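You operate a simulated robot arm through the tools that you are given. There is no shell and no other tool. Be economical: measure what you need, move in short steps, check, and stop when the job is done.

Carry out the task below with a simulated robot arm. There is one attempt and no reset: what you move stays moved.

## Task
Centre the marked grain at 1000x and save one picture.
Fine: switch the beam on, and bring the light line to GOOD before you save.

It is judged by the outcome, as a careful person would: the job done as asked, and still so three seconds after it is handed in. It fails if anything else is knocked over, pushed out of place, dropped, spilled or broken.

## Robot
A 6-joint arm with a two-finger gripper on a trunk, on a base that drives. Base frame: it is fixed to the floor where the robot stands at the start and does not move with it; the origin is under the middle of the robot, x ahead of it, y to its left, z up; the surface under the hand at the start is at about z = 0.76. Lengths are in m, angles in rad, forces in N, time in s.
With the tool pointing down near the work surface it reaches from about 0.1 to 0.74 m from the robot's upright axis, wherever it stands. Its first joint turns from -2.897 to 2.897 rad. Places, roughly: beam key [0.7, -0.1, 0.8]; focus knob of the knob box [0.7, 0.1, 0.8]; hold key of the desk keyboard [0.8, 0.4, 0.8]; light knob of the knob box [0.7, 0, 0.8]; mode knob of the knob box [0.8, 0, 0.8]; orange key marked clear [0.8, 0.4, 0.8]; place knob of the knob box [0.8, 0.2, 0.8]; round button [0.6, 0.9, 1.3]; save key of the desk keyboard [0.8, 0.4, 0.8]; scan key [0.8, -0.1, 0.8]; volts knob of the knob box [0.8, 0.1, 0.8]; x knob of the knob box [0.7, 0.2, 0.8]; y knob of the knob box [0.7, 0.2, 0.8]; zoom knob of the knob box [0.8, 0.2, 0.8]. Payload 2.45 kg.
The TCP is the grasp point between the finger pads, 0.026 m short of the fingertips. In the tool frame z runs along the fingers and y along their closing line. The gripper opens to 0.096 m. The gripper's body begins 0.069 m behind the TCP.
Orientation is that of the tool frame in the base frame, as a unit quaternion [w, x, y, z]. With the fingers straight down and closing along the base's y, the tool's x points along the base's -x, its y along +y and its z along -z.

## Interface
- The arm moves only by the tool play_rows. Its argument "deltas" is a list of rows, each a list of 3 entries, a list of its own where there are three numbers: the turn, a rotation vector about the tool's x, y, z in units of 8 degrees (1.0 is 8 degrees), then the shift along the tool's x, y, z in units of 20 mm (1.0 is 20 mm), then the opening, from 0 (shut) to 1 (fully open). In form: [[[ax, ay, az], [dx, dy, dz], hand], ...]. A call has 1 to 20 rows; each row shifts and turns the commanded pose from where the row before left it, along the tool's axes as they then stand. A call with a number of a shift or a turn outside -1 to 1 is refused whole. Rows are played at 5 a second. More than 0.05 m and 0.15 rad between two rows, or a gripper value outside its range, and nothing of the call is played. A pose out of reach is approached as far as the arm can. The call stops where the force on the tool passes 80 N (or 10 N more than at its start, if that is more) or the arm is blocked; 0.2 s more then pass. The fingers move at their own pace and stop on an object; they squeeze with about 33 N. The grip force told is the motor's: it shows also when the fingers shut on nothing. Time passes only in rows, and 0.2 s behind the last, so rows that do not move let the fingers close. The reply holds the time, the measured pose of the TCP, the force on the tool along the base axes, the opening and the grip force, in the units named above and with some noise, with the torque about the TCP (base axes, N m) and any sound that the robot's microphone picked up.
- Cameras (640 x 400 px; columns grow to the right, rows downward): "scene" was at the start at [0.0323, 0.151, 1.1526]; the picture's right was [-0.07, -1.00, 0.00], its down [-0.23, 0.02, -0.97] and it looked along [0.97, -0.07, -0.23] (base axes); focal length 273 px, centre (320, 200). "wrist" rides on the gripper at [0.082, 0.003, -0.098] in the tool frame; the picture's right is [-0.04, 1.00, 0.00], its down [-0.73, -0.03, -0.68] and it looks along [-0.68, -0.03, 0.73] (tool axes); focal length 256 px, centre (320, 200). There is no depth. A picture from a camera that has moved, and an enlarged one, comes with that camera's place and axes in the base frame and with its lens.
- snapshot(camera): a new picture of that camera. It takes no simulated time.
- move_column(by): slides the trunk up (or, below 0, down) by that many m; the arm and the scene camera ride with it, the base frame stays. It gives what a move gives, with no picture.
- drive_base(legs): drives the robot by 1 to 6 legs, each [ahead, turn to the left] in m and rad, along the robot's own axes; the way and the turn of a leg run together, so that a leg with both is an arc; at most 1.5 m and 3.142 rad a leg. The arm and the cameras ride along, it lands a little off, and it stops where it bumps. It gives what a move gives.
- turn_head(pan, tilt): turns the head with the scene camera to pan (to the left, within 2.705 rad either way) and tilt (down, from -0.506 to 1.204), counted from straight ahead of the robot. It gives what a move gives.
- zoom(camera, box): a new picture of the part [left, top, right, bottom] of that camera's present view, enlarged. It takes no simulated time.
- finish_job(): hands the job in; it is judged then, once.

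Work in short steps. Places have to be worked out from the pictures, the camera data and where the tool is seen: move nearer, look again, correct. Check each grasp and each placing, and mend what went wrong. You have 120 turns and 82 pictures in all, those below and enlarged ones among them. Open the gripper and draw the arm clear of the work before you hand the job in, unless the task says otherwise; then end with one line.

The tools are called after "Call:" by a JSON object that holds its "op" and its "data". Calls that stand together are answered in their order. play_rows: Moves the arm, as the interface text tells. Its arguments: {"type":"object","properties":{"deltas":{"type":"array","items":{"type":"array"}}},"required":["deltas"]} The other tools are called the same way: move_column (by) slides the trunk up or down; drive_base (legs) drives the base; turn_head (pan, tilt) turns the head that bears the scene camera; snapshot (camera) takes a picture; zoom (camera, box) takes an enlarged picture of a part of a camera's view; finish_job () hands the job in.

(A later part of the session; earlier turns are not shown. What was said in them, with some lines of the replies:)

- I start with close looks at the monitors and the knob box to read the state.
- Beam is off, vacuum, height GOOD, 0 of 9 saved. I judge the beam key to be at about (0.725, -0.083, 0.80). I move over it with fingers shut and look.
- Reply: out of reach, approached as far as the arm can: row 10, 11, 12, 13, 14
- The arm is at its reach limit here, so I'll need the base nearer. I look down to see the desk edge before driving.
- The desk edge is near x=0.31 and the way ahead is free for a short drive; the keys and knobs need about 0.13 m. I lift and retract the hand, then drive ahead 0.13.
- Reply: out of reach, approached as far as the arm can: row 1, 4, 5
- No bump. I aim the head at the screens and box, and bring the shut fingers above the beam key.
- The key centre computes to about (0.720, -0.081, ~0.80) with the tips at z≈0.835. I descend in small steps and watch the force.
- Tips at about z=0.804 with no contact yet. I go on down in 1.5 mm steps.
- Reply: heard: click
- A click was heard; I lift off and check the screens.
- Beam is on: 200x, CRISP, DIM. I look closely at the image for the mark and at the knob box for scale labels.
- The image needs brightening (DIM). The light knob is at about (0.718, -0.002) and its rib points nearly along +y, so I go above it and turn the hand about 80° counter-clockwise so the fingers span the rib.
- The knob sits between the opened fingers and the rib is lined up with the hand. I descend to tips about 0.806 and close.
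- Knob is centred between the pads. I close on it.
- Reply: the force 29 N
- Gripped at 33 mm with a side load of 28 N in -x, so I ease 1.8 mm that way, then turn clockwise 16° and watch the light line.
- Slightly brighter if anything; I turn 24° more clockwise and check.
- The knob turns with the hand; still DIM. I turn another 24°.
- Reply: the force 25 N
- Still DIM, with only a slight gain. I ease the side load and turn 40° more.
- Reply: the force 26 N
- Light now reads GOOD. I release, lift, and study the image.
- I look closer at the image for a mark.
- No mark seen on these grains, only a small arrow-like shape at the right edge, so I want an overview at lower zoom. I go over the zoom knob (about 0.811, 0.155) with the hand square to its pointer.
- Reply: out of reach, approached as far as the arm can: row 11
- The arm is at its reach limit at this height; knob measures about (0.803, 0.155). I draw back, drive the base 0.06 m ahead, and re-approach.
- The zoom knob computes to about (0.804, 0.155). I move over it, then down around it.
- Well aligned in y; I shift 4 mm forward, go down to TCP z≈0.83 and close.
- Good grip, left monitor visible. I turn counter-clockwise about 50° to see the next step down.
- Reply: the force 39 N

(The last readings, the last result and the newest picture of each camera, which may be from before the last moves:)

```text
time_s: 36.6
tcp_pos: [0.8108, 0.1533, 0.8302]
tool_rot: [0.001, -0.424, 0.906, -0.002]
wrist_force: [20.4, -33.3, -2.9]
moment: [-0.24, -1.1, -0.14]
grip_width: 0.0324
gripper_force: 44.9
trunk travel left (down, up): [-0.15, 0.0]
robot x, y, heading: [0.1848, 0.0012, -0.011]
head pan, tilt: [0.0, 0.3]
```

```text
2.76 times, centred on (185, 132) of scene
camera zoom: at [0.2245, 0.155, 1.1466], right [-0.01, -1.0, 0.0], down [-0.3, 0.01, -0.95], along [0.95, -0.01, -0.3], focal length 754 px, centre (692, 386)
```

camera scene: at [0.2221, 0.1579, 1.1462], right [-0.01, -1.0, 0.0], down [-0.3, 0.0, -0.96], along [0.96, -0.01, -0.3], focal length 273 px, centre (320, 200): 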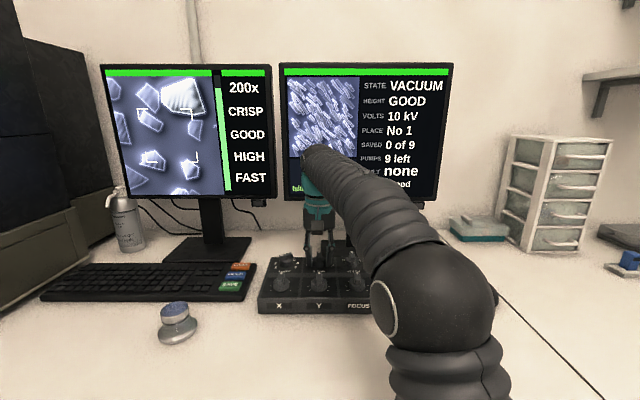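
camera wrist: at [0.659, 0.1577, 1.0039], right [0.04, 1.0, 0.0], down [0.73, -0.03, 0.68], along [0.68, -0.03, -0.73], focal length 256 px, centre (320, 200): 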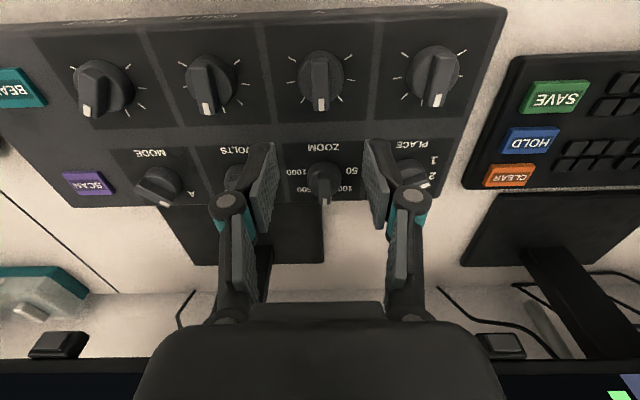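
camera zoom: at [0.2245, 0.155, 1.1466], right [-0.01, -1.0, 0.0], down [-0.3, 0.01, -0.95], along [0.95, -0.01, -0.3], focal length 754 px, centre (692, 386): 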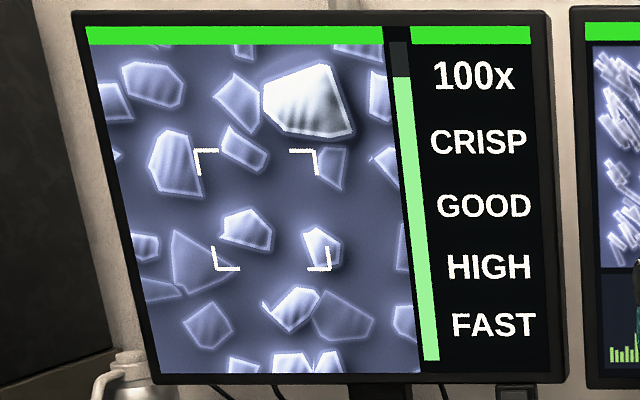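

Now 100x. I look closer for a mark.

Call:
{"op": "zoom", "data": {"camera": "scene", "box": [118, 70, 218, 132]}}

Call:
{"op": "zoom", "data": {"camera": "scene", "box": [124, 130, 224, 198]}}

```text
6.40 times, centred on (168, 101) of scene
camera zoom: at [0.2245, 0.155, 1.1466], right [-0.01, -1.0, 0.0], down [-0.3, 0.01, -0.95], along [0.95, -0.01, -0.3], focal length 1748 px, centre (1293, 834)
```

zoom: 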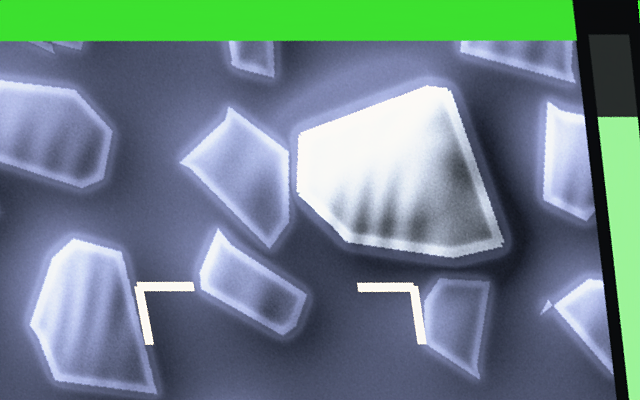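

```text
5.88 times, centred on (174, 164) of scene
camera zoom: at [0.2245, 0.155, 1.1466], right [-0.01, -1.0, 0.0], down [-0.3, 0.01, -0.95], along [0.95, -0.01, -0.3], focal length 1607 px, centre (1179, 412)
```

zoom: 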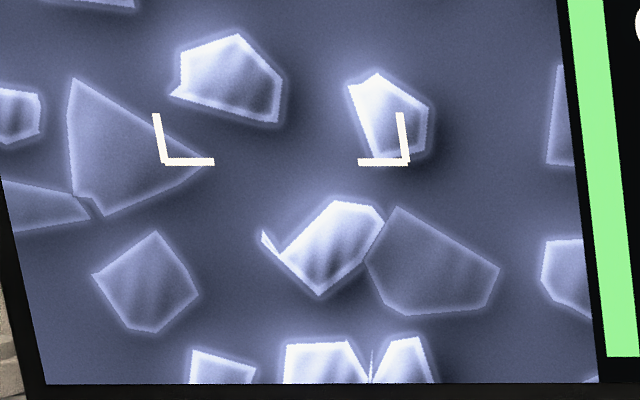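

The big bright striped grain stands out as the candidate; I check 50x as well to be sure. I ease the side load first, then turn another 50°.

Call:
{"op": "play_rows", "data": {"deltas": [[[0, 0, 0], [0.045, -0.1, 0], 0], [[0, 0, -0.9], [0, 0, 0], 0], [[0, 0, -0.9], [0, 0, 0], 0], [[0, 0, -0.9], [0, 0, 0], 0], [[0, 0, -0.9], [0, 0, 0], 0], [[0, 0, -0.9], [0, 0, 0], 0], [[0, 0, -0.9], [0, 0, 0], 0], [[0, 0, -0.9], [0, 0, 0], 0], [[0, 0, 0], [0, 0, 0], 0]]}}

Call:
{"op": "zoom", "data": {"camera": "scene", "box": [95, 60, 275, 205]}}

```text
time_s: 38.6
tcp_pos: [0.8136, 0.1517, 0.8293]
tool_rot: [-0.001, 0.77, -0.639, 0.001]
wrist_force: [51.9, -18.3, 3.8]
moment: [-0.04, -1.14, -0.85]
grip_width: 0.033
gripper_force: 45.1
trunk travel left (down, up): [-0.15, 0.0]
robot x, y, heading: [0.1875, 0.0008, -0.011]
head pan, tilt: [0.0, 0.3]
```

```text
2.76 times, centred on (185, 132) of scene
camera zoom: at [0.2253, 0.1557, 1.1464], right [-0.01, -1.0, 0.0], down [-0.3, 0.0, -0.95], along [0.95, -0.01, -0.3], focal length 754 px, centre (692, 386)
```

zoom: 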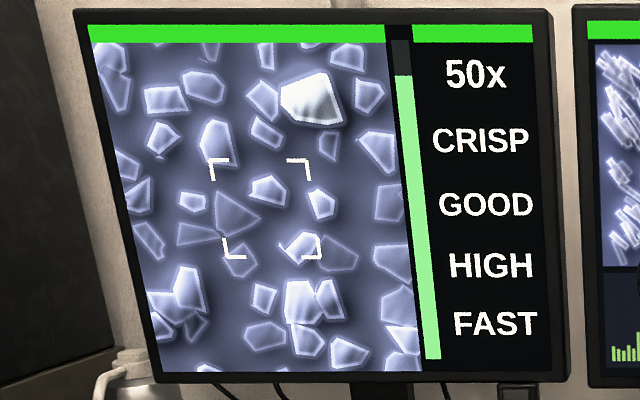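

The big bright grain up-right is unique — that's the marked one. The hand sits ~5 mm off the knob's axis, so I reopen, recentre on about (0.812, 0.157), regrip and turn back 100° to 200x.

Call:
{"op": "play_rows", "data": {"deltas": [[[0, 0, 0], [0, 0, 0], 0.3], [[0, 0, 0], [0, 0, 0], 0.5], [[0, 0, 0], [-0.11, -0.24, 0], 0.5], [[0, 0, 0], [0, 0, 0], 0.3], [[0, 0, 0], [0, 0, 0], 0.1], [[0, 0, 0], [0, 0, 0], 0], [[0, 0, 0], [0, 0, 0], 0]]}}

Call:
{"op": "play_rows", "data": {"deltas": [[[0, 0, 0.9], [0, 0, 0], 0], [[0, 0, 0.9], [0, 0, 0], 0], [[0, 0, 0.9], [0, 0, 0], 0], [[0, 0, 0.9], [0, 0, 0], 0], [[0, 0, 0.9], [0, 0, 0], 0], [[0, 0, 0.9], [0, 0, 0], 0], [[0, 0, 0.9], [0, 0, 0], 0], [[0, 0, 0.9], [0, 0, 0], 0], [[0, 0, 0.9], [0, 0, 0], 0], [[0, 0, 0.9], [0, 0, 0], 0], [[0, 0, 0.9], [0, 0, 0], 0], [[0, 0, 0.9], [0, 0, 0], 0], [[0, 0, 0.9], [0, 0, 0], 0], [[0, 0, 0.9], [0, 0, 0], 0], [[0, 0, 0], [0, 0, 0], 0]]}}

Call:
{"op": "zoom", "data": {"camera": "scene", "box": [95, 60, 275, 205]}}

```text
time_s: 40.2
tcp_pos: [0.8138, 0.1562, 0.8315]
tool_rot: [0.001, 0.769, -0.639, -0.002]
wrist_force: [-18.1, -3.7, -8.8]
moment: [0.42, 0.67, -0.03]
grip_width: 0.0331
gripper_force: 44.7
trunk travel left (down, up): [-0.15, 0.0]
robot x, y, heading: [0.1883, -0.0043, -0.007]
head pan, tilt: [0.0, 0.3]
```

```text
time_s: 43.4
tcp_pos: [0.8122, 0.1565, 0.8301]
tool_rot: [0.0, 0.003, 1.0, 0.0]
wrist_force: [2.8, -2.5, 8.1]
moment: [-0.06, 0.61, 0.03]
grip_width: 0.0329
gripper_force: 44.9
trunk travel left (down, up): [-0.15, 0.0]
robot x, y, heading: [0.188, -0.0004, -0.003]
head pan, tilt: [0.0, 0.3]
```

```text
2.76 times, centred on (185, 132) of scene
camera zoom: at [0.2221, 0.1567, 1.1465], right [-0.01, -1.0, 0.0], down [-0.3, 0.0, -0.96], along [0.96, -0.01, -0.3], focal length 754 px, centre (692, 386)
```

zoom: 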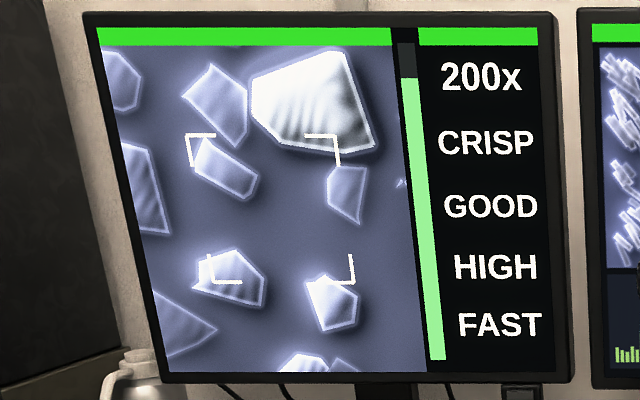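

200x and the axis (0.812, 0.1565) is confirmed. Now I release, lift, and move over the X knob at about (0.723, 0.236).

Call:
{"op": "play_rows", "data": {"deltas": [[[0, 0, 0], [0, 0, 0], 0.3], [[0, 0, 0], [0, 0, 0], 0.5], [[0, 0, 0], [0, 0, -1], 0.5], [[0, 0, 0], [0, 0, -1], 0.5], [[0, 0, 0], [0.9, 0.8, 0], 0.5], [[0, 0, 0], [0.9, 0.8, 0], 0.5], [[0, 0, 0], [0.9, 0.8, 0], 0.5], [[0, 0, 0], [0.9, 0.8, 0], 0.5], [[0, 0, 0], [0.85, 0.78, 0], 0.5], [[0, 0, 0], [0, 0, 0.7], 0.5], [[0, 0, 0], [0, 0, 0], 0.5]]}}

Call:
{"op": "zoom", "data": {"camera": "wrist", "box": [200, 50, 440, 250]}}

Call:
{"op": "snapshot", "data": {"camera": "scene"}}

```text
time_s: 45.8
tcp_pos: [0.7233, 0.2367, 0.8548]
tool_rot: [0.0, 0.002, 1.0, 0.0]
wrist_force: [-0.4, -0.1, 0.1]
moment: [0.01, 0.02, 0.01]
grip_width: 0.048
gripper_force: 0.0
trunk travel left (down, up): [-0.15, 0.0]
robot x, y, heading: [0.1867, 0.0004, -0.004]
head pan, tilt: [0.0, 0.3]
```

```text
2.00 times, centred on (320, 150) of wrist
camera zoom: at [0.6428, 0.2395, 0.9535], right [0.04, 1.0, 0.0], down [0.73, -0.03, 0.68], along [0.68, -0.03, -0.73], focal length 512 px, centre (320, 300)
```

zoom: 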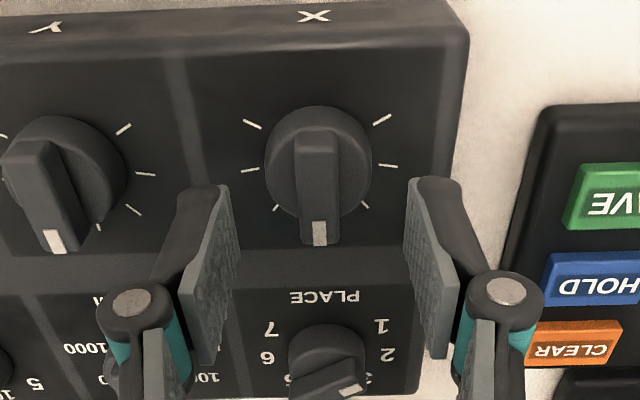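

```text
39 pictures are left
camera scene: at [0.2222, 0.1569, 1.1463], right [-0.01, -1.0, 0.0], down [-0.3, 0.0, -0.96], along [0.96, -0.01, -0.3], focal length 273 px, centre (320, 200)
```

scene: 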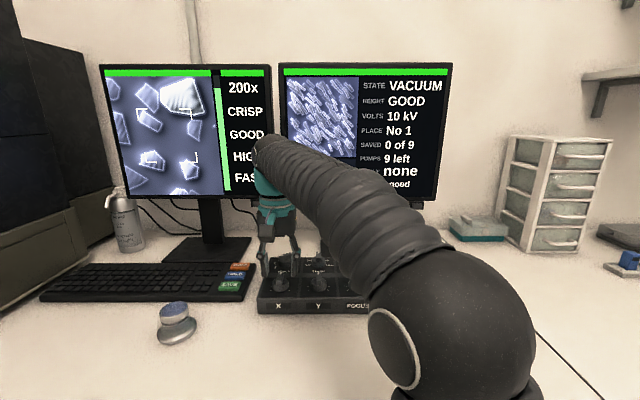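

X knob axis computes to about (0.7195, 0.2365). I shift back 3.5 mm, lower, grip, and turn 16° clockwise as a trial.

Call:
{"op": "play_rows", "data": {"deltas": [[[0, 0, 0], [0.18, 0, 0.4], 0.5], [[0, 0, 0], [0, 0, 0.4], 0.5], [[0, 0, 0], [0, 0, 0.4], 0.5], [[0, 0, 0], [0, 0, 0], 0.3], [[0, 0, 0], [0, 0, 0], 0.1], [[0, 0, 0], [0, 0, 0], 0], [[0, 0, 0], [0, 0, 0], 0], [[0, 0, 0.7], [0, 0, 0], 0], [[0, 0, 0.7], [0, 0, 0], 0], [[0, 0, 0.6], [0, 0, 0], 0], [[0, 0, 0], [0, 0, 0], 0]]}}

Call:
{"op": "zoom", "data": {"camera": "scene", "box": [95, 60, 275, 205]}}

```text
time_s: 48.2
tcp_pos: [0.7211, 0.2353, 0.8316]
tool_rot: [-0.001, 0.142, 0.99, -0.001]
wrist_force: [2.1, -14.2, -12.4]
moment: [-0.58, -0.08, 0.02]
grip_width: 0.0326
gripper_force: 44.8
trunk travel left (down, up): [-0.15, 0.0]
robot x, y, heading: [0.1915, -0.0019, -0.011]
head pan, tilt: [0.0, 0.3]
```

```text
2.76 times, centred on (185, 132) of scene
camera zoom: at [0.223, 0.1562, 1.1462], right [-0.01, -1.0, 0.0], down [-0.3, 0.0, -0.96], along [0.96, -0.01, -0.3], focal length 754 px, centre (692, 386)
```

zoom: 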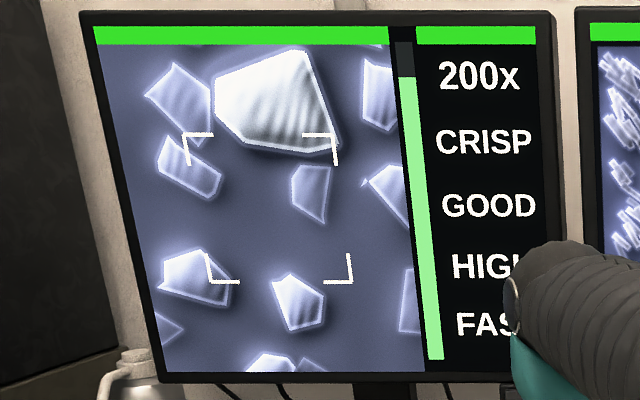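

Clockwise moves the image left (~37 px per 16°). The grain needs about 21 px more (allowing for the screen's slant): 9° more.

Call:
{"op": "play_rows", "data": {"deltas": [[[0, 0, 0.6], [0, 0, 0], 0], [[0, 0, 0.52], [0, 0, 0], 0], [[0, 0, 0], [0, 0, 0], 0]]}}

Call:
{"op": "zoom", "data": {"camera": "scene", "box": [95, 60, 275, 205]}}

```text
time_s: 49.0
tcp_pos: [0.7212, 0.2349, 0.831]
tool_rot: [0.0, 0.218, 0.976, 0.0]
wrist_force: [7.2, -9.2, -13.8]
moment: [-0.41, -0.18, 0.0]
grip_width: 0.0326
gripper_force: 45.0
trunk travel left (down, up): [-0.15, 0.0]
robot x, y, heading: [0.188, -0.002, -0.004]
head pan, tilt: [0.0, 0.3]
```

```text
2.76 times, centred on (185, 132) of scene
camera zoom: at [0.2231, 0.1565, 1.1462], right [-0.01, -1.0, 0.0], down [-0.3, 0.0, -0.95], along [0.95, -0.01, -0.3], focal length 754 px, centre (692, 386)
```

zoom: 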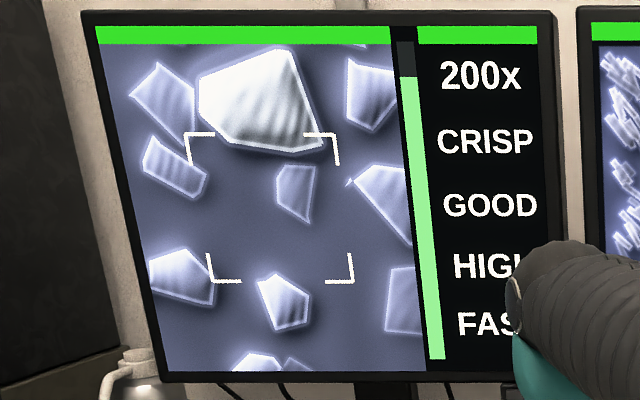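

X is about centred. I release and move to the Y knob at (0.7195, 0.1565), hand squared again.

Call:
{"op": "play_rows", "data": {"deltas": [[[0, 0, 0], [0, 0, 0], 0.3], [[0, 0, 0], [0, 0, 0], 0.5], [[0, 0, 0], [0, 0, -0.8], 0.5], [[0, 0, 0], [0, 0, -0.8], 0.5], [[0, 0, -1], [0, 0, -0.6], 0.5], [[0, 0, -1], [0, 0, 0], 0.5], [[0, 0, -1], [0, 0, 0], 0.5], [[0, 0, -0.12], [0, -1, 0], 0.5], [[0, 0, 0], [0, -1, 0], 0.5], [[0, 0, 0], [0, -1, 0], 0.5], [[0, 0, 0], [0, -0.95, 0], 0.5], [[0, 0, 0], [0, 0, 0.8], 0.5], [[0, 0, 0], [0, 0, 0.3], 0.5], [[0, 0, 0], [0, 0, 0], 0.5]]}}

Call:
{"op": "zoom", "data": {"camera": "wrist", "box": [200, 50, 440, 250]}}

```text
time_s: 52.0
tcp_pos: [0.7216, 0.1569, 0.854]
tool_rot: [0.0, 0.001, 1.0, -0.001]
wrist_force: [-0.6, 0.4, -0.4]
moment: [0.0, -0.02, -0.01]
grip_width: 0.0479
gripper_force: 0.0
trunk travel left (down, up): [-0.15, 0.0]
robot x, y, heading: [0.1899, -0.0015, -0.008]
head pan, tilt: [0.0, 0.3]
```

```text
2.00 times, centred on (320, 150) of wrist
camera zoom: at [0.6392, 0.161, 0.9527], right [0.04, 1.0, 0.0], down [0.73, -0.03, 0.68], along [0.68, -0.03, -0.73], focal length 512 px, centre (320, 300)
```

zoom: 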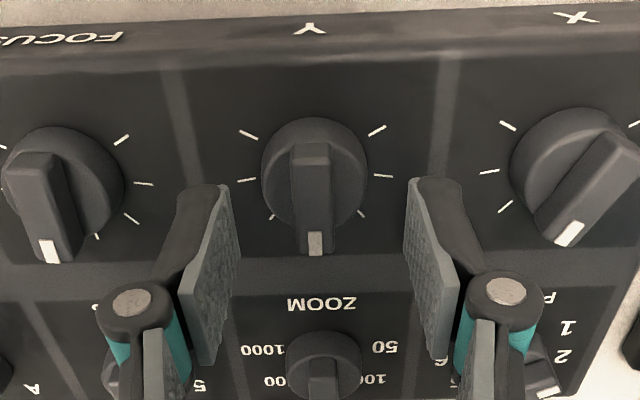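

Aligned; I lower, grip and turn 16° clockwise as a trial.

Call:
{"op": "play_rows", "data": {"deltas": [[[0, 0, 0], [0.06, -0.06, 0.4], 0.5], [[0, 0, 0], [0, 0, 0.4], 0.5], [[0, 0, 0], [0, 0, 0.4], 0.5], [[0, 0, 0], [0, 0, 0], 0.3], [[0, 0, 0], [0, 0, 0], 0.1], [[0, 0, 0], [0, 0, 0], 0], [[0, 0, 0], [0, 0, 0], 0], [[0, 0, 0.7], [0, 0, 0], 0], [[0, 0, 0.7], [0, 0, 0], 0], [[0, 0, 0.6], [0, 0, 0], 0], [[0, 0, 0], [0, 0, 0], 0]]}}

Call:
{"op": "zoom", "data": {"camera": "scene", "box": [95, 60, 275, 205]}}

```text
time_s: 54.4
tcp_pos: [0.7199, 0.1568, 0.831]
tool_rot: [0.0, 0.142, 0.99, 0.001]
wrist_force: [8.6, -5.6, 2.5]
moment: [-0.01, 0.24, -0.01]
grip_width: 0.0326
gripper_force: 44.8
trunk travel left (down, up): [-0.15, 0.0]
robot x, y, heading: [0.1897, 0.0002, -0.008]
head pan, tilt: [0.0, 0.3]
```

```text
2.76 times, centred on (185, 132) of scene
camera zoom: at [0.2227, 0.1563, 1.1463], right [-0.01, -1.0, 0.0], down [-0.3, 0.0, -0.96], along [0.96, -0.01, -0.3], focal length 754 px, centre (692, 386)
```

zoom: 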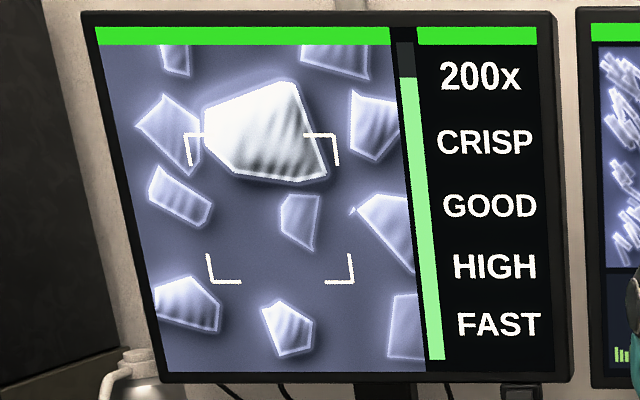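

Clockwise moves it down (~30 px per 16°). It needs about 76 px more: 40°.

Call:
{"op": "play_rows", "data": {"deltas": [[[0, 0, 0.8], [0, 0, 0], 0], [[0, 0, 0.8], [0, 0, 0], 0], [[0, 0, 0.8], [0, 0, 0], 0], [[0, 0, 0.8], [0, 0, 0], 0], [[0, 0, 0.8], [0, 0, 0], 0], [[0, 0, 0.9], [0, 0, 0], 0], [[0, 0, 0], [0, 0, 0], 0]]}}

Call:
{"op": "zoom", "data": {"camera": "scene", "box": [95, 60, 275, 205]}}

```text
time_s: 56.0
tcp_pos: [0.7197, 0.1563, 0.8304]
tool_rot: [0.0, 0.465, 0.885, 0.0]
wrist_force: [14.8, -12.2, 2.9]
moment: [-0.23, -0.4, -0.02]
grip_width: 0.0324
gripper_force: 44.9
trunk travel left (down, up): [-0.15, 0.0]
robot x, y, heading: [0.187, -0.004, -0.005]
head pan, tilt: [0.0, 0.3]
```

```text
2.76 times, centred on (185, 132) of scene
camera zoom: at [0.223, 0.1558, 1.1464], right [-0.01, -1.0, 0.0], down [-0.3, 0.0, -0.96], along [0.95, -0.01, -0.3], focal length 754 px, centre (692, 386)
```

zoom: 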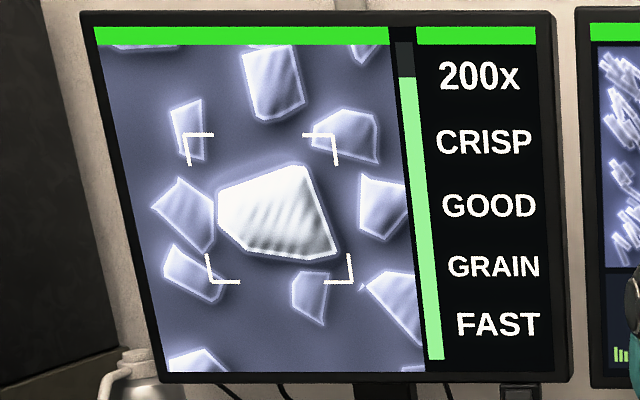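

The line now reads GRAIN – the right grain is in the frame. I release, square the hand and go to the zoom knob (0.812, 0.1565), grip it there.

Call:
{"op": "play_rows", "data": {"deltas": [[[0, 0, 0], [0, 0, 0], 0.3], [[0, 0, 0], [0, 0, 0], 0.5], [[0, 0, 0], [0, 0, -1], 0.5], [[0, 0, 0], [0, 0, -1], 0.5], [[0, 0, -1], [0, 0, 0], 0.5], [[0, 0, -1], [0, 0, 0], 0.5], [[0, 0, -1], [0, 0, 0], 0.5], [[0, 0, -1], [0, 0, 0], 0.5], [[0, 0, -1], [0, 0, 0], 0.5], [[0, 0, -1], [0, 0, 0], 0.5], [[0, 0, -0.9], [0, 0, 0], 0.5], [[0, 0, 0], [-0.92, 0, 0], 0.5], [[0, 0, 0], [-0.92, 0, 0], 0.5], [[0, 0, 0], [-0.92, 0, 0], 0.5], [[0, 0, 0], [-0.92, 0, 0], 0.5], [[0, 0, 0], [-0.92, 0, 0], 0.5], [[0, 0, 0], [0, 0, 0], 0.5]]}}

Call:
{"op": "zoom", "data": {"camera": "wrist", "box": [200, 50, 440, 250]}}

```text
time_s: 59.6
tcp_pos: [0.808, 0.1542, 0.8747]
tool_rot: [0.002, 0.001, 1.0, 0.0]
wrist_force: [0.4, 0.3, -0.2]
moment: [-0.01, 0.0, 0.03]
grip_width: 0.0479
gripper_force: 0.0
trunk travel left (down, up): [-0.15, 0.0]
robot x, y, heading: [0.1883, -0.0003, -0.01]
head pan, tilt: [0.0, 0.3]
```

```text
2.00 times, centred on (320, 150) of wrist
camera zoom: at [0.7268, 0.158, 0.9729], right [0.04, 1.0, 0.0], down [0.73, -0.03, 0.68], along [0.68, -0.03, -0.73], focal length 512 px, centre (320, 300)
```

zoom: 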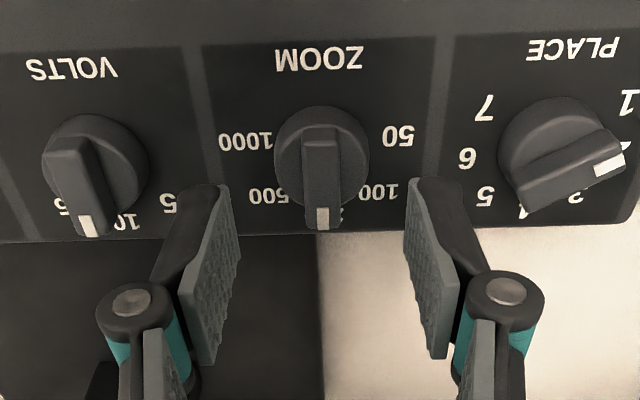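

I correct by 4 mm forward and 2 mm left, lower and grip, then turn clockwise 50° and 50°.

Call:
{"op": "play_rows", "data": {"deltas": [[[0, 0, 0], [-0.2, 0.1, 0.7], 0.5], [[0, 0, 0], [0, 0, 0.7], 0.5], [[0, 0, 0], [0, 0, 0.5], 0.5], [[0, 0, 0], [0, 0, 0.3], 0.5], [[0, 0, 0], [0, 0, 0], 0.3], [[0, 0, 0], [0, 0, 0], 0.1], [[0, 0, 0], [0, 0, 0], 0], [[0, 0, 0], [0, 0, 0], 0]]}}

Call:
{"op": "play_rows", "data": {"deltas": [[[0, 0, 0.9], [0, 0, 0], 0], [[0, 0, 0.9], [0, 0, 0], 0], [[0, 0, 0.9], [0, 0, 0], 0], [[0, 0, 0.9], [0, 0, 0], 0], [[0, 0, 0.9], [0, 0, 0], 0], [[0, 0, 0.9], [0, 0, 0], 0], [[0, 0, 0.9], [0, 0, 0], 0], [[0, 0, 0], [0, 0, 0], 0]]}}

Call:
{"op": "zoom", "data": {"camera": "scene", "box": [95, 60, 275, 205]}}

```text
time_s: 61.4
tcp_pos: [0.8157, 0.1561, 0.8258]
tool_rot: [0.0, 0.003, 1.0, -0.001]
wrist_force: [4.0, -29.9, -1.9]
moment: [-0.78, -0.26, 0.06]
grip_width: 0.0335
gripper_force: 44.4
trunk travel left (down, up): [-0.15, 0.0]
robot x, y, heading: [0.1903, 0.0021, -0.008]
head pan, tilt: [0.0, 0.3]
```

```text
time_s: 63.2
tcp_pos: [0.8151, 0.1547, 0.8266]
tool_rot: [-0.001, 0.429, 0.903, -0.002]
wrist_force: [-25.6, -48.3, -11.1]
moment: [-1.02, 0.44, 0.09]
grip_width: 0.0339
gripper_force: 45.2
trunk travel left (down, up): [-0.15, 0.0]
robot x, y, heading: [0.1884, -0.0017, -0.012]
head pan, tilt: [0.0, 0.3]
```

```text
2.76 times, centred on (185, 132) of scene
camera zoom: at [0.2217, 0.1532, 1.1466], right [-0.01, -1.0, 0.0], down [-0.29, 0.01, -0.96], along [0.96, -0.01, -0.29], focal length 754 px, centre (692, 386)
```

zoom: 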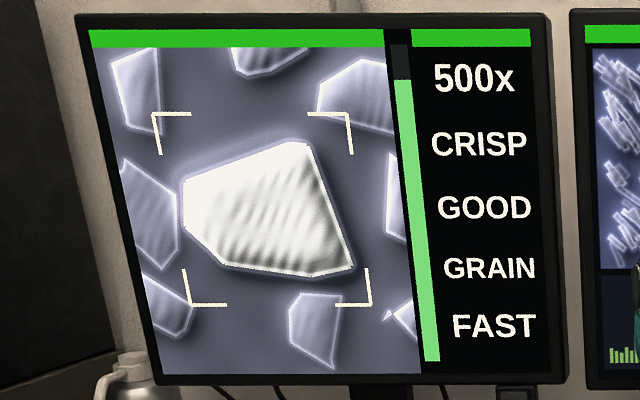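

At 500x. There's a side load, so I reopen, recentre 4 mm, regrip, and turn the last 50°.

Call:
{"op": "play_rows", "data": {"deltas": [[[0, 0, 0], [0, 0, 0], 0.3], [[0, 0, 0], [0, 0, 0], 0.5], [[0, 0, 0], [0, -0.21, -0.1], 0.5], [[0, 0, 0], [0, 0, 0], 0.3], [[0, 0, 0], [0, 0, 0], 0.1], [[0, 0, 0], [0, 0, 0], 0], [[0, 0, 0], [0, 0, 0], 0]]}}

Call:
{"op": "play_rows", "data": {"deltas": [[[0, 0, 0.9], [0, 0, 0], 0], [[0, 0, 0.9], [0, 0, 0], 0], [[0, 0, 0.9], [0, 0, 0], 0], [[0, 0, 0.9], [0, 0, 0], 0], [[0, 0, 0.9], [0, 0, 0], 0], [[0, 0, 0.9], [0, 0, 0], 0], [[0, 0, 0.9], [0, 0, 0], 0], [[0, 0, 0], [0, 0, 0], 0]]}}

Call:
{"op": "snapshot", "data": {"camera": "scene"}}

```text
time_s: 64.8
tcp_pos: [0.8131, 0.1549, 0.8294]
tool_rot: [0.001, 0.428, 0.904, 0.001]
wrist_force: [17.6, -0.7, 16.0]
moment: [0.6, -0.05, 0.01]
grip_width: 0.0331
gripper_force: 44.8
trunk travel left (down, up): [-0.15, 0.0]
robot x, y, heading: [0.1876, 0.0016, -0.006]
head pan, tilt: [0.0, 0.3]
```

```text
time_s: 66.6
tcp_pos: [0.8137, 0.1557, 0.8281]
tool_rot: [0.0, 0.772, 0.636, 0.0]
wrist_force: [24.1, 15.1, 14.3]
moment: [0.61, -0.63, 0.37]
grip_width: 0.0332
gripper_force: 45.5
trunk travel left (down, up): [-0.15, 0.0]
robot x, y, heading: [0.1899, -0.0038, -0.008]
head pan, tilt: [0.0, 0.3]
```

```text
31 pictures are left
camera scene: at [0.2227, 0.1569, 1.146], right [-0.01, -1.0, 0.0], down [-0.3, 0.0, -0.96], along [0.96, -0.01, -0.3], focal length 273 px, centre (320, 200)
```

scene: 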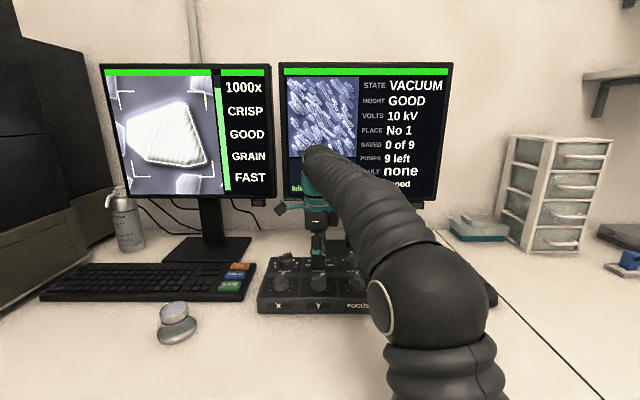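

1000x, CRISP, GOOD, GRAIN. I release, lift, square the hand, and look closely at the centring.

Call:
{"op": "play_rows", "data": {"deltas": [[[0, 0, 0], [0, 0, 0], 0.3], [[0, 0, 0], [0, 0, 0], 0.5], [[0, 0, 0], [0, 0, -1], 0.5], [[0, 0, 0], [0, 0, -1], 0.5], [[0, 0, 0], [0, 0, -0.3], 0.5], [[0, 0, -1], [0, 0, 0], 0.5], [[0, 0, -1], [0, 0, 0], 0.5], [[0, 0, -1], [0, 0, 0], 0.5], [[0, 0, -1], [0, 0, 0], 0.5], [[0, 0, -1], [0, 0, 0], 0.5], [[0, 0, -1], [0, 0, 0], 0.5], [[0, 0, -1], [0, 0, 0], 0.5], [[0, 0, -1], [0, 0, 0], 0.5], [[0, 0, -1], [0, 0, 0], 0.5], [[0, 0, -1], [0, 0, 0], 0.5], [[0, 0, -1], [0, 0, 0], 0.5], [[0, 0, -1], [0, 0, 0], 0.5], [[0, 0, -0.6], [0, 0, 0], 0.5], [[0, 0, 0], [0, 0, 0], 0.5]]}}

Call:
{"op": "zoom", "data": {"camera": "scene", "box": [95, 60, 275, 205]}}

```text
time_s: 70.6
tcp_pos: [0.809, 0.155, 0.8775]
tool_rot: [0.004, 0.001, 1.0, 0.0]
wrist_force: [0.1, -0.1, 0.1]
moment: [-0.03, -0.03, -0.04]
grip_width: 0.0479
gripper_force: 0.0
trunk travel left (down, up): [-0.15, 0.0]
robot x, y, heading: [0.1851, 0.0015, -0.009]
head pan, tilt: [0.0, 0.3]
```

```text
2.76 times, centred on (185, 132) of scene
camera zoom: at [0.2157, 0.1554, 1.147], right [-0.01, -1.0, 0.0], down [-0.29, 0.0, -0.96], along [0.96, -0.01, -0.29], focal length 754 px, centre (692, 386)
```

zoom: 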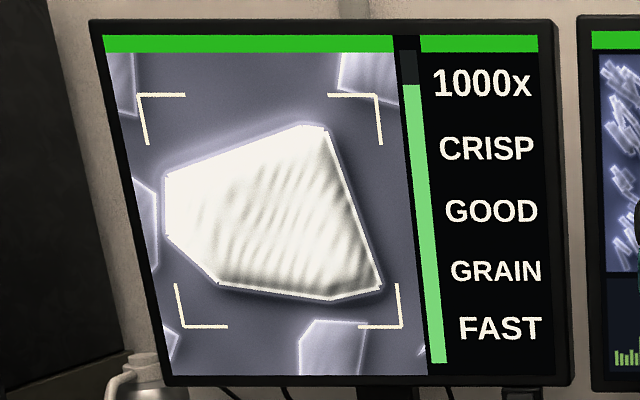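

The grain sits centred in the brackets, all lines right. Next the save key, about (0.753, 0.354): I move above it with fingers shut and look.

Call:
{"op": "play_rows", "data": {"deltas": [[[0, 0, 0], [0.28, 1, 0], 0.4], [[0, 0, 0], [0.28, 1, 0], 0.2], [[0, 0, 0], [0.28, 1, 0], 0], [[0, 0, 0], [0.28, 1, 0], 0], [[0, 0, 0], [0.28, 1, 0], 0], [[0, 0, 0], [0.28, 1, 0], 0], [[0, 0, 0], [0.28, 1, 0], 0], [[0, 0, 0], [0.28, 1, 0], 0], [[0, 0, 0], [0.28, 1, 0], 0], [[0, 0, 0], [0.28, 1, 0], 0], [[0, 0, 0], [0, 0, 0.5], 0], [[0, 0, 0], [0, 0, 0.5], 0], [[0, 0, 0], [0, 0, 0], 0]]}}

Call:
{"op": "zoom", "data": {"camera": "wrist", "box": [200, 50, 440, 250]}}

Call:
{"op": "snapshot", "data": {"camera": "scene"}}

```text
time_s: 73.4
tcp_pos: [0.7513, 0.3561, 0.854]
tool_rot: [0.003, 0.001, 1.0, 0.0]
wrist_force: [-0.9, -0.7, 0.5]
moment: [0.0, 0.01, 0.03]
grip_width: 0.0
gripper_force: 28.6
trunk travel left (down, up): [-0.15, 0.0]
robot x, y, heading: [0.1907, -0.0009, -0.001]
head pan, tilt: [0.0, 0.3]
```

```text
2.00 times, centred on (320, 150) of wrist
camera zoom: at [0.6691, 0.3587, 0.952], right [0.04, 1.0, 0.0], down [0.73, -0.03, 0.68], along [0.68, -0.03, -0.73], focal length 512 px, centre (320, 300)
```

zoom: 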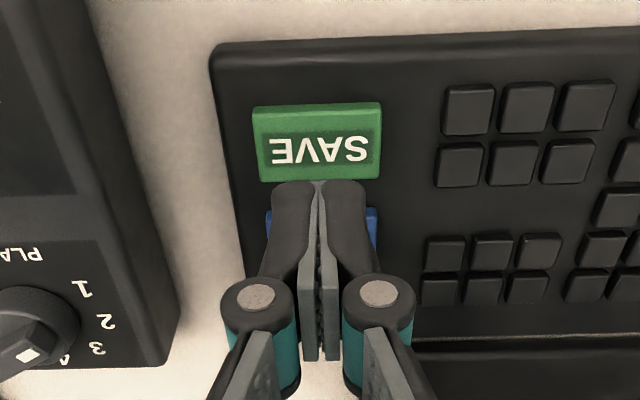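

```text
28 pictures are left
camera scene: at [0.1891, 0.1563, 1.1504], right [0.0, -1.0, 0.0], down [-0.27, 0.0, -0.96], along [0.96, 0.0, -0.27], focal length 273 px, centre (320, 200)
```

scene: 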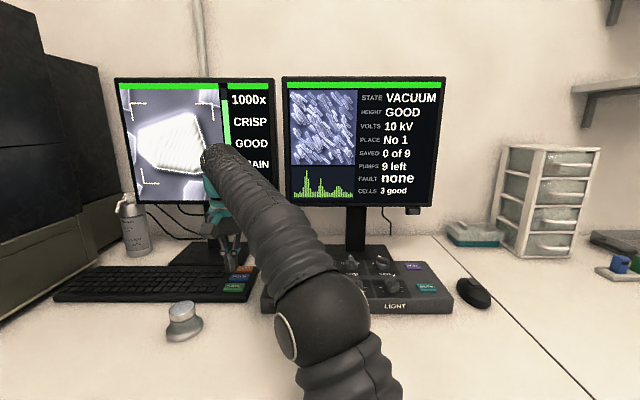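

The SAVE key centre is about (0.749, 0.354, ~0.785). I shift slightly and come down close above it.

Call:
{"op": "play_rows", "data": {"deltas": [[[0, 0, 0], [0.18, -0.1, 0.5], 0], [[0, 0, 0], [0, 0, 0.5], 0], [[0, 0, 0], [0, 0, 0.4], 0], [[0, 0, 0], [0, 0, 0], 0]]}}

Call:
{"op": "zoom", "data": {"camera": "wrist", "box": [200, 50, 440, 250]}}

```text
time_s: 74.4
tcp_pos: [0.7504, 0.354, 0.8269]
tool_rot: [0.002, 0.002, 1.0, -0.001]
wrist_force: [0.0, 0.0, -0.2]
moment: [-0.01, -0.04, -0.01]
grip_width: 0.0
gripper_force: 28.6
trunk travel left (down, up): [-0.15, 0.0]
robot x, y, heading: [0.1901, -0.0073, -0.002]
head pan, tilt: [0.0, 0.3]
```

```text
2.00 times, centred on (320, 150) of wrist
camera zoom: at [0.6685, 0.3573, 0.9253], right [0.04, 1.0, 0.0], down [0.73, -0.03, 0.68], along [0.68, -0.03, -0.73], focal length 512 px, centre (320, 300)
```

zoom: 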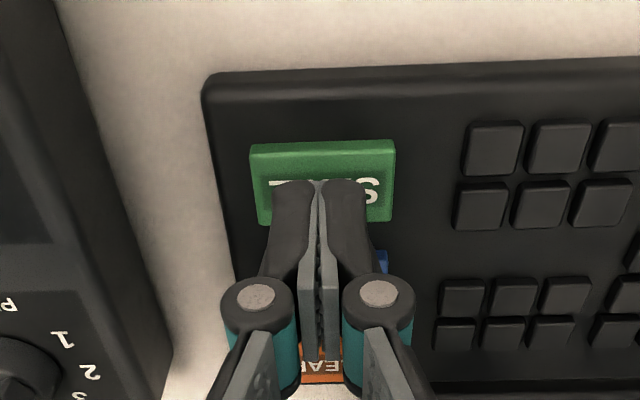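

Tips are over the key. I go on down, ending in 1.5 mm steps.

Call:
{"op": "play_rows", "data": {"deltas": [[[0, 0, 0], [0.08, 0, 0.3], 0], [[0, 0, 0], [0, 0, 0.2], 0], [[0, 0, 0], [0, 0, 0.1], 0], [[0, 0, 0], [0, 0, 0.08], 0]]}}

```text
time_s: 75.4
tcp_pos: [0.7516, 0.3535, 0.8126]
tool_rot: [0.001, 0.002, 1.0, -0.001]
wrist_force: [0.4, 0.2, 0.7]
moment: [-0.03, -0.02, 0.01]
grip_width: 0.0
gripper_force: 28.8
trunk travel left (down, up): [-0.15, 0.0]
robot x, y, heading: [0.1854, -0.0058, -0.006]
head pan, tilt: [0.0, 0.3]
```

No contact yet at tips 0.787; I continue in small steps.

Call:
{"op": "play_rows", "data": {"deltas": [[[0, 0, 0], [0.1, 0, 0.08], 0], [[0, 0, 0], [0, 0, 0.08], 0], [[0, 0, 0], [0, 0, 0.08], 0]]}}

```text
time_s: 76.2
tcp_pos: [0.7491, 0.3526, 0.8072]
tool_rot: [0.0, 0.002, 1.0, 0.0]
wrist_force: [1.4, -2.1, 2.0]
moment: [-0.02, -0.07, 0.01]
grip_width: 0.006
gripper_force: 28.6
trunk travel left (down, up): [-0.15, 0.0]
robot x, y, heading: [0.1865, -0.0041, -0.009]
head pan, tilt: [0.0, 0.3]
heard: click
```

A click was heard on the save key; I lift off and check the screens.

Call:
{"op": "play_rows", "data": {"deltas": [[[0, 0, 0], [0, 0, -0.5], 0], [[0, 0, 0], [0, 0, -1], 0], [[0, 0, 0], [0, 0, -1], 0], [[0, 0, 0], [0, 0, -1], 0], [[0, 0, 0], [1, -1, -1], 0], [[0, 0, 0], [1, -1, 0], 0], [[0, 0, 0], [1, -1, 0], 0], [[0, 0, 0], [1, -1, 0], 0], [[0, 0, 0], [1, -1, 0], 0.3], [[0, 0, 0], [1, -1, 0], 0.6], [[0, 0, 0], [1, -1, 0], 1], [[0, 0, 0], [1, -1, 0], 1], [[0, 0, 0], [0, 0, 0], 1]]}}

Call:
{"op": "snapshot", "data": {"camera": "scene"}}

Call:
{"op": "zoom", "data": {"camera": "scene", "box": [95, 60, 455, 215]}}

```text
time_s: 79.0
tcp_pos: [0.5881, 0.195, 0.8987]
tool_rot: [0.0, 0.002, 1.0, -0.001]
wrist_force: [0.4, -0.1, 0.9]
moment: [0.0, -0.02, -0.03]
grip_width: 0.0961
gripper_force: 0.0
trunk travel left (down, up): [-0.15, 0.0]
robot x, y, heading: [0.1873, -0.0014, -0.012]
head pan, tilt: [0.0, 0.3]
```

```text
26 pictures are left
camera scene: at [0.2221, 0.1556, 1.1463], right [-0.01, -1.0, 0.0], down [-0.3, 0.0, -0.96], along [0.96, -0.01, -0.3], focal length 273 px, centre (320, 200)
```

scene: 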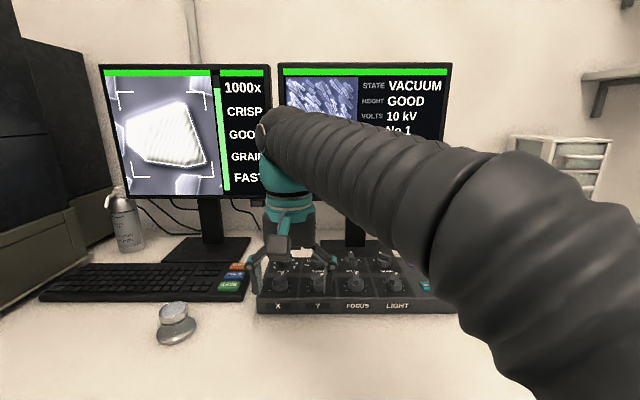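

```text
1.78 times, centred on (275, 138) of scene
camera zoom: at [0.2221, 0.1556, 1.1463], right [-0.01, -1.0, 0.0], down [-0.3, 0.0, -0.96], along [0.96, -0.01, -0.3], focal length 486 px, centre (400, 311)
```

zoom: 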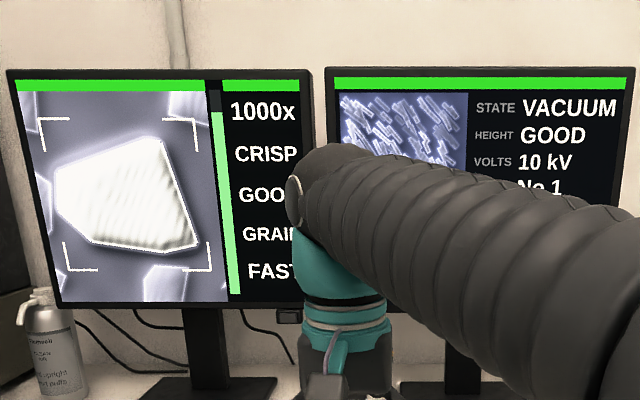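

The arm hides the SAVED line; I swing the hand to the right and up to see it.

Call:
{"op": "play_rows", "data": {"deltas": [[[0, 0, 0], [0.3, -1, -0.5], 1], [[0, 0, 0], [0.3, -1, -0.5], 1], [[0, 0, 0], [0.3, -1, -0.5], 1], [[0, 0, 0], [0.3, -1, -0.5], 1], [[0, 0, 0], [0, -1, 0], 1], [[0, 0, 0], [0, -1, 0], 1], [[0, 0, 0], [0, -1, 0], 1], [[0, 0, 0], [0, -1, 0], 1], [[0, 0, 0], [0, -1, 0], 1], [[0, 0, 0], [0, -1, 0], 1], [[0, 0, 0], [0, -1, 0], 1], [[0, 0, 0], [0, -1, 0], 1], [[0, 0, 0], [0, -1, 0], 1], [[0, 0, 0], [0, -1, 0], 1]]}}

Call:
{"op": "snapshot", "data": {"camera": "scene"}}

Call:
{"op": "zoom", "data": {"camera": "scene", "box": [95, 60, 455, 215]}}

```text
time_s: 82.0
tcp_pos: [0.5634, -0.0861, 0.936]
tool_rot: [-0.001, 0.002, 1.0, 0.0]
wrist_force: [0.0, 0.0, 0.5]
moment: [-0.03, -0.01, 0.01]
grip_width: 0.0961
gripper_force: 0.2
trunk travel left (down, up): [-0.15, 0.0]
robot x, y, heading: [0.189, -0.0023, -0.008]
head pan, tilt: [0.0, 0.3]
```

```text
24 pictures are left
camera scene: at [0.2221, 0.1555, 1.1463], right [-0.01, -1.0, 0.0], down [-0.3, 0.0, -0.96], along [0.96, -0.01, -0.3], focal length 273 px, centre (320, 200)
```

scene: 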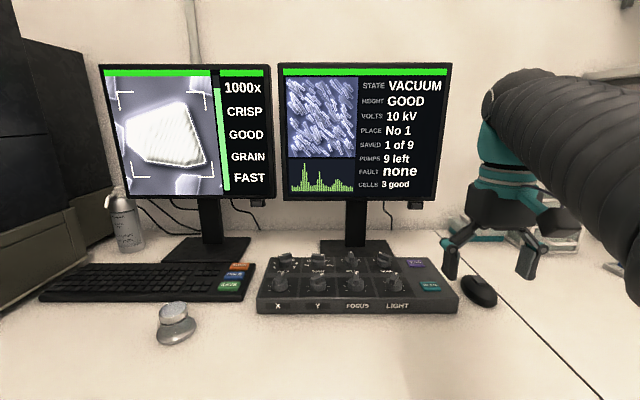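

```text
1.78 times, centred on (275, 138) of scene
camera zoom: at [0.2221, 0.1555, 1.1463], right [-0.01, -1.0, 0.0], down [-0.3, 0.0, -0.96], along [0.96, -0.01, -0.3], focal length 486 px, centre (400, 311)
```

zoom: 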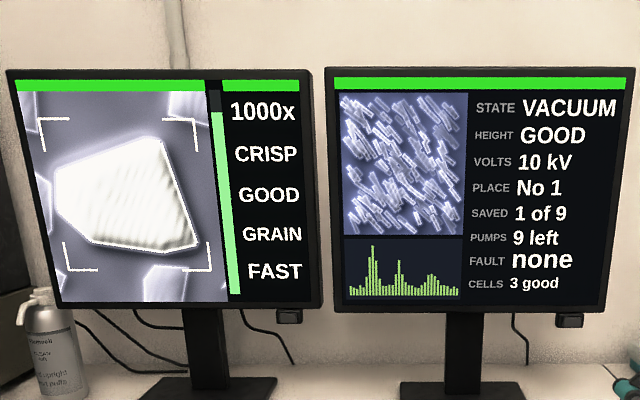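

SAVED reads 1 of 9, no fault, 1000x, CRISP, light GOOD, GRAIN; the hand is open and clear, nothing else moved. I hand the job in.

Call:
{"op": "finish_job", "data": {}}

```text
The job is handed in.
```

One picture of the marked grain is saved, centred at 1000x with the beam on and the light line at GOOD. The task did not say which grain is marked; I took it to be the one large, bright, striped grain, and the screen read GRAIN once it was centred.
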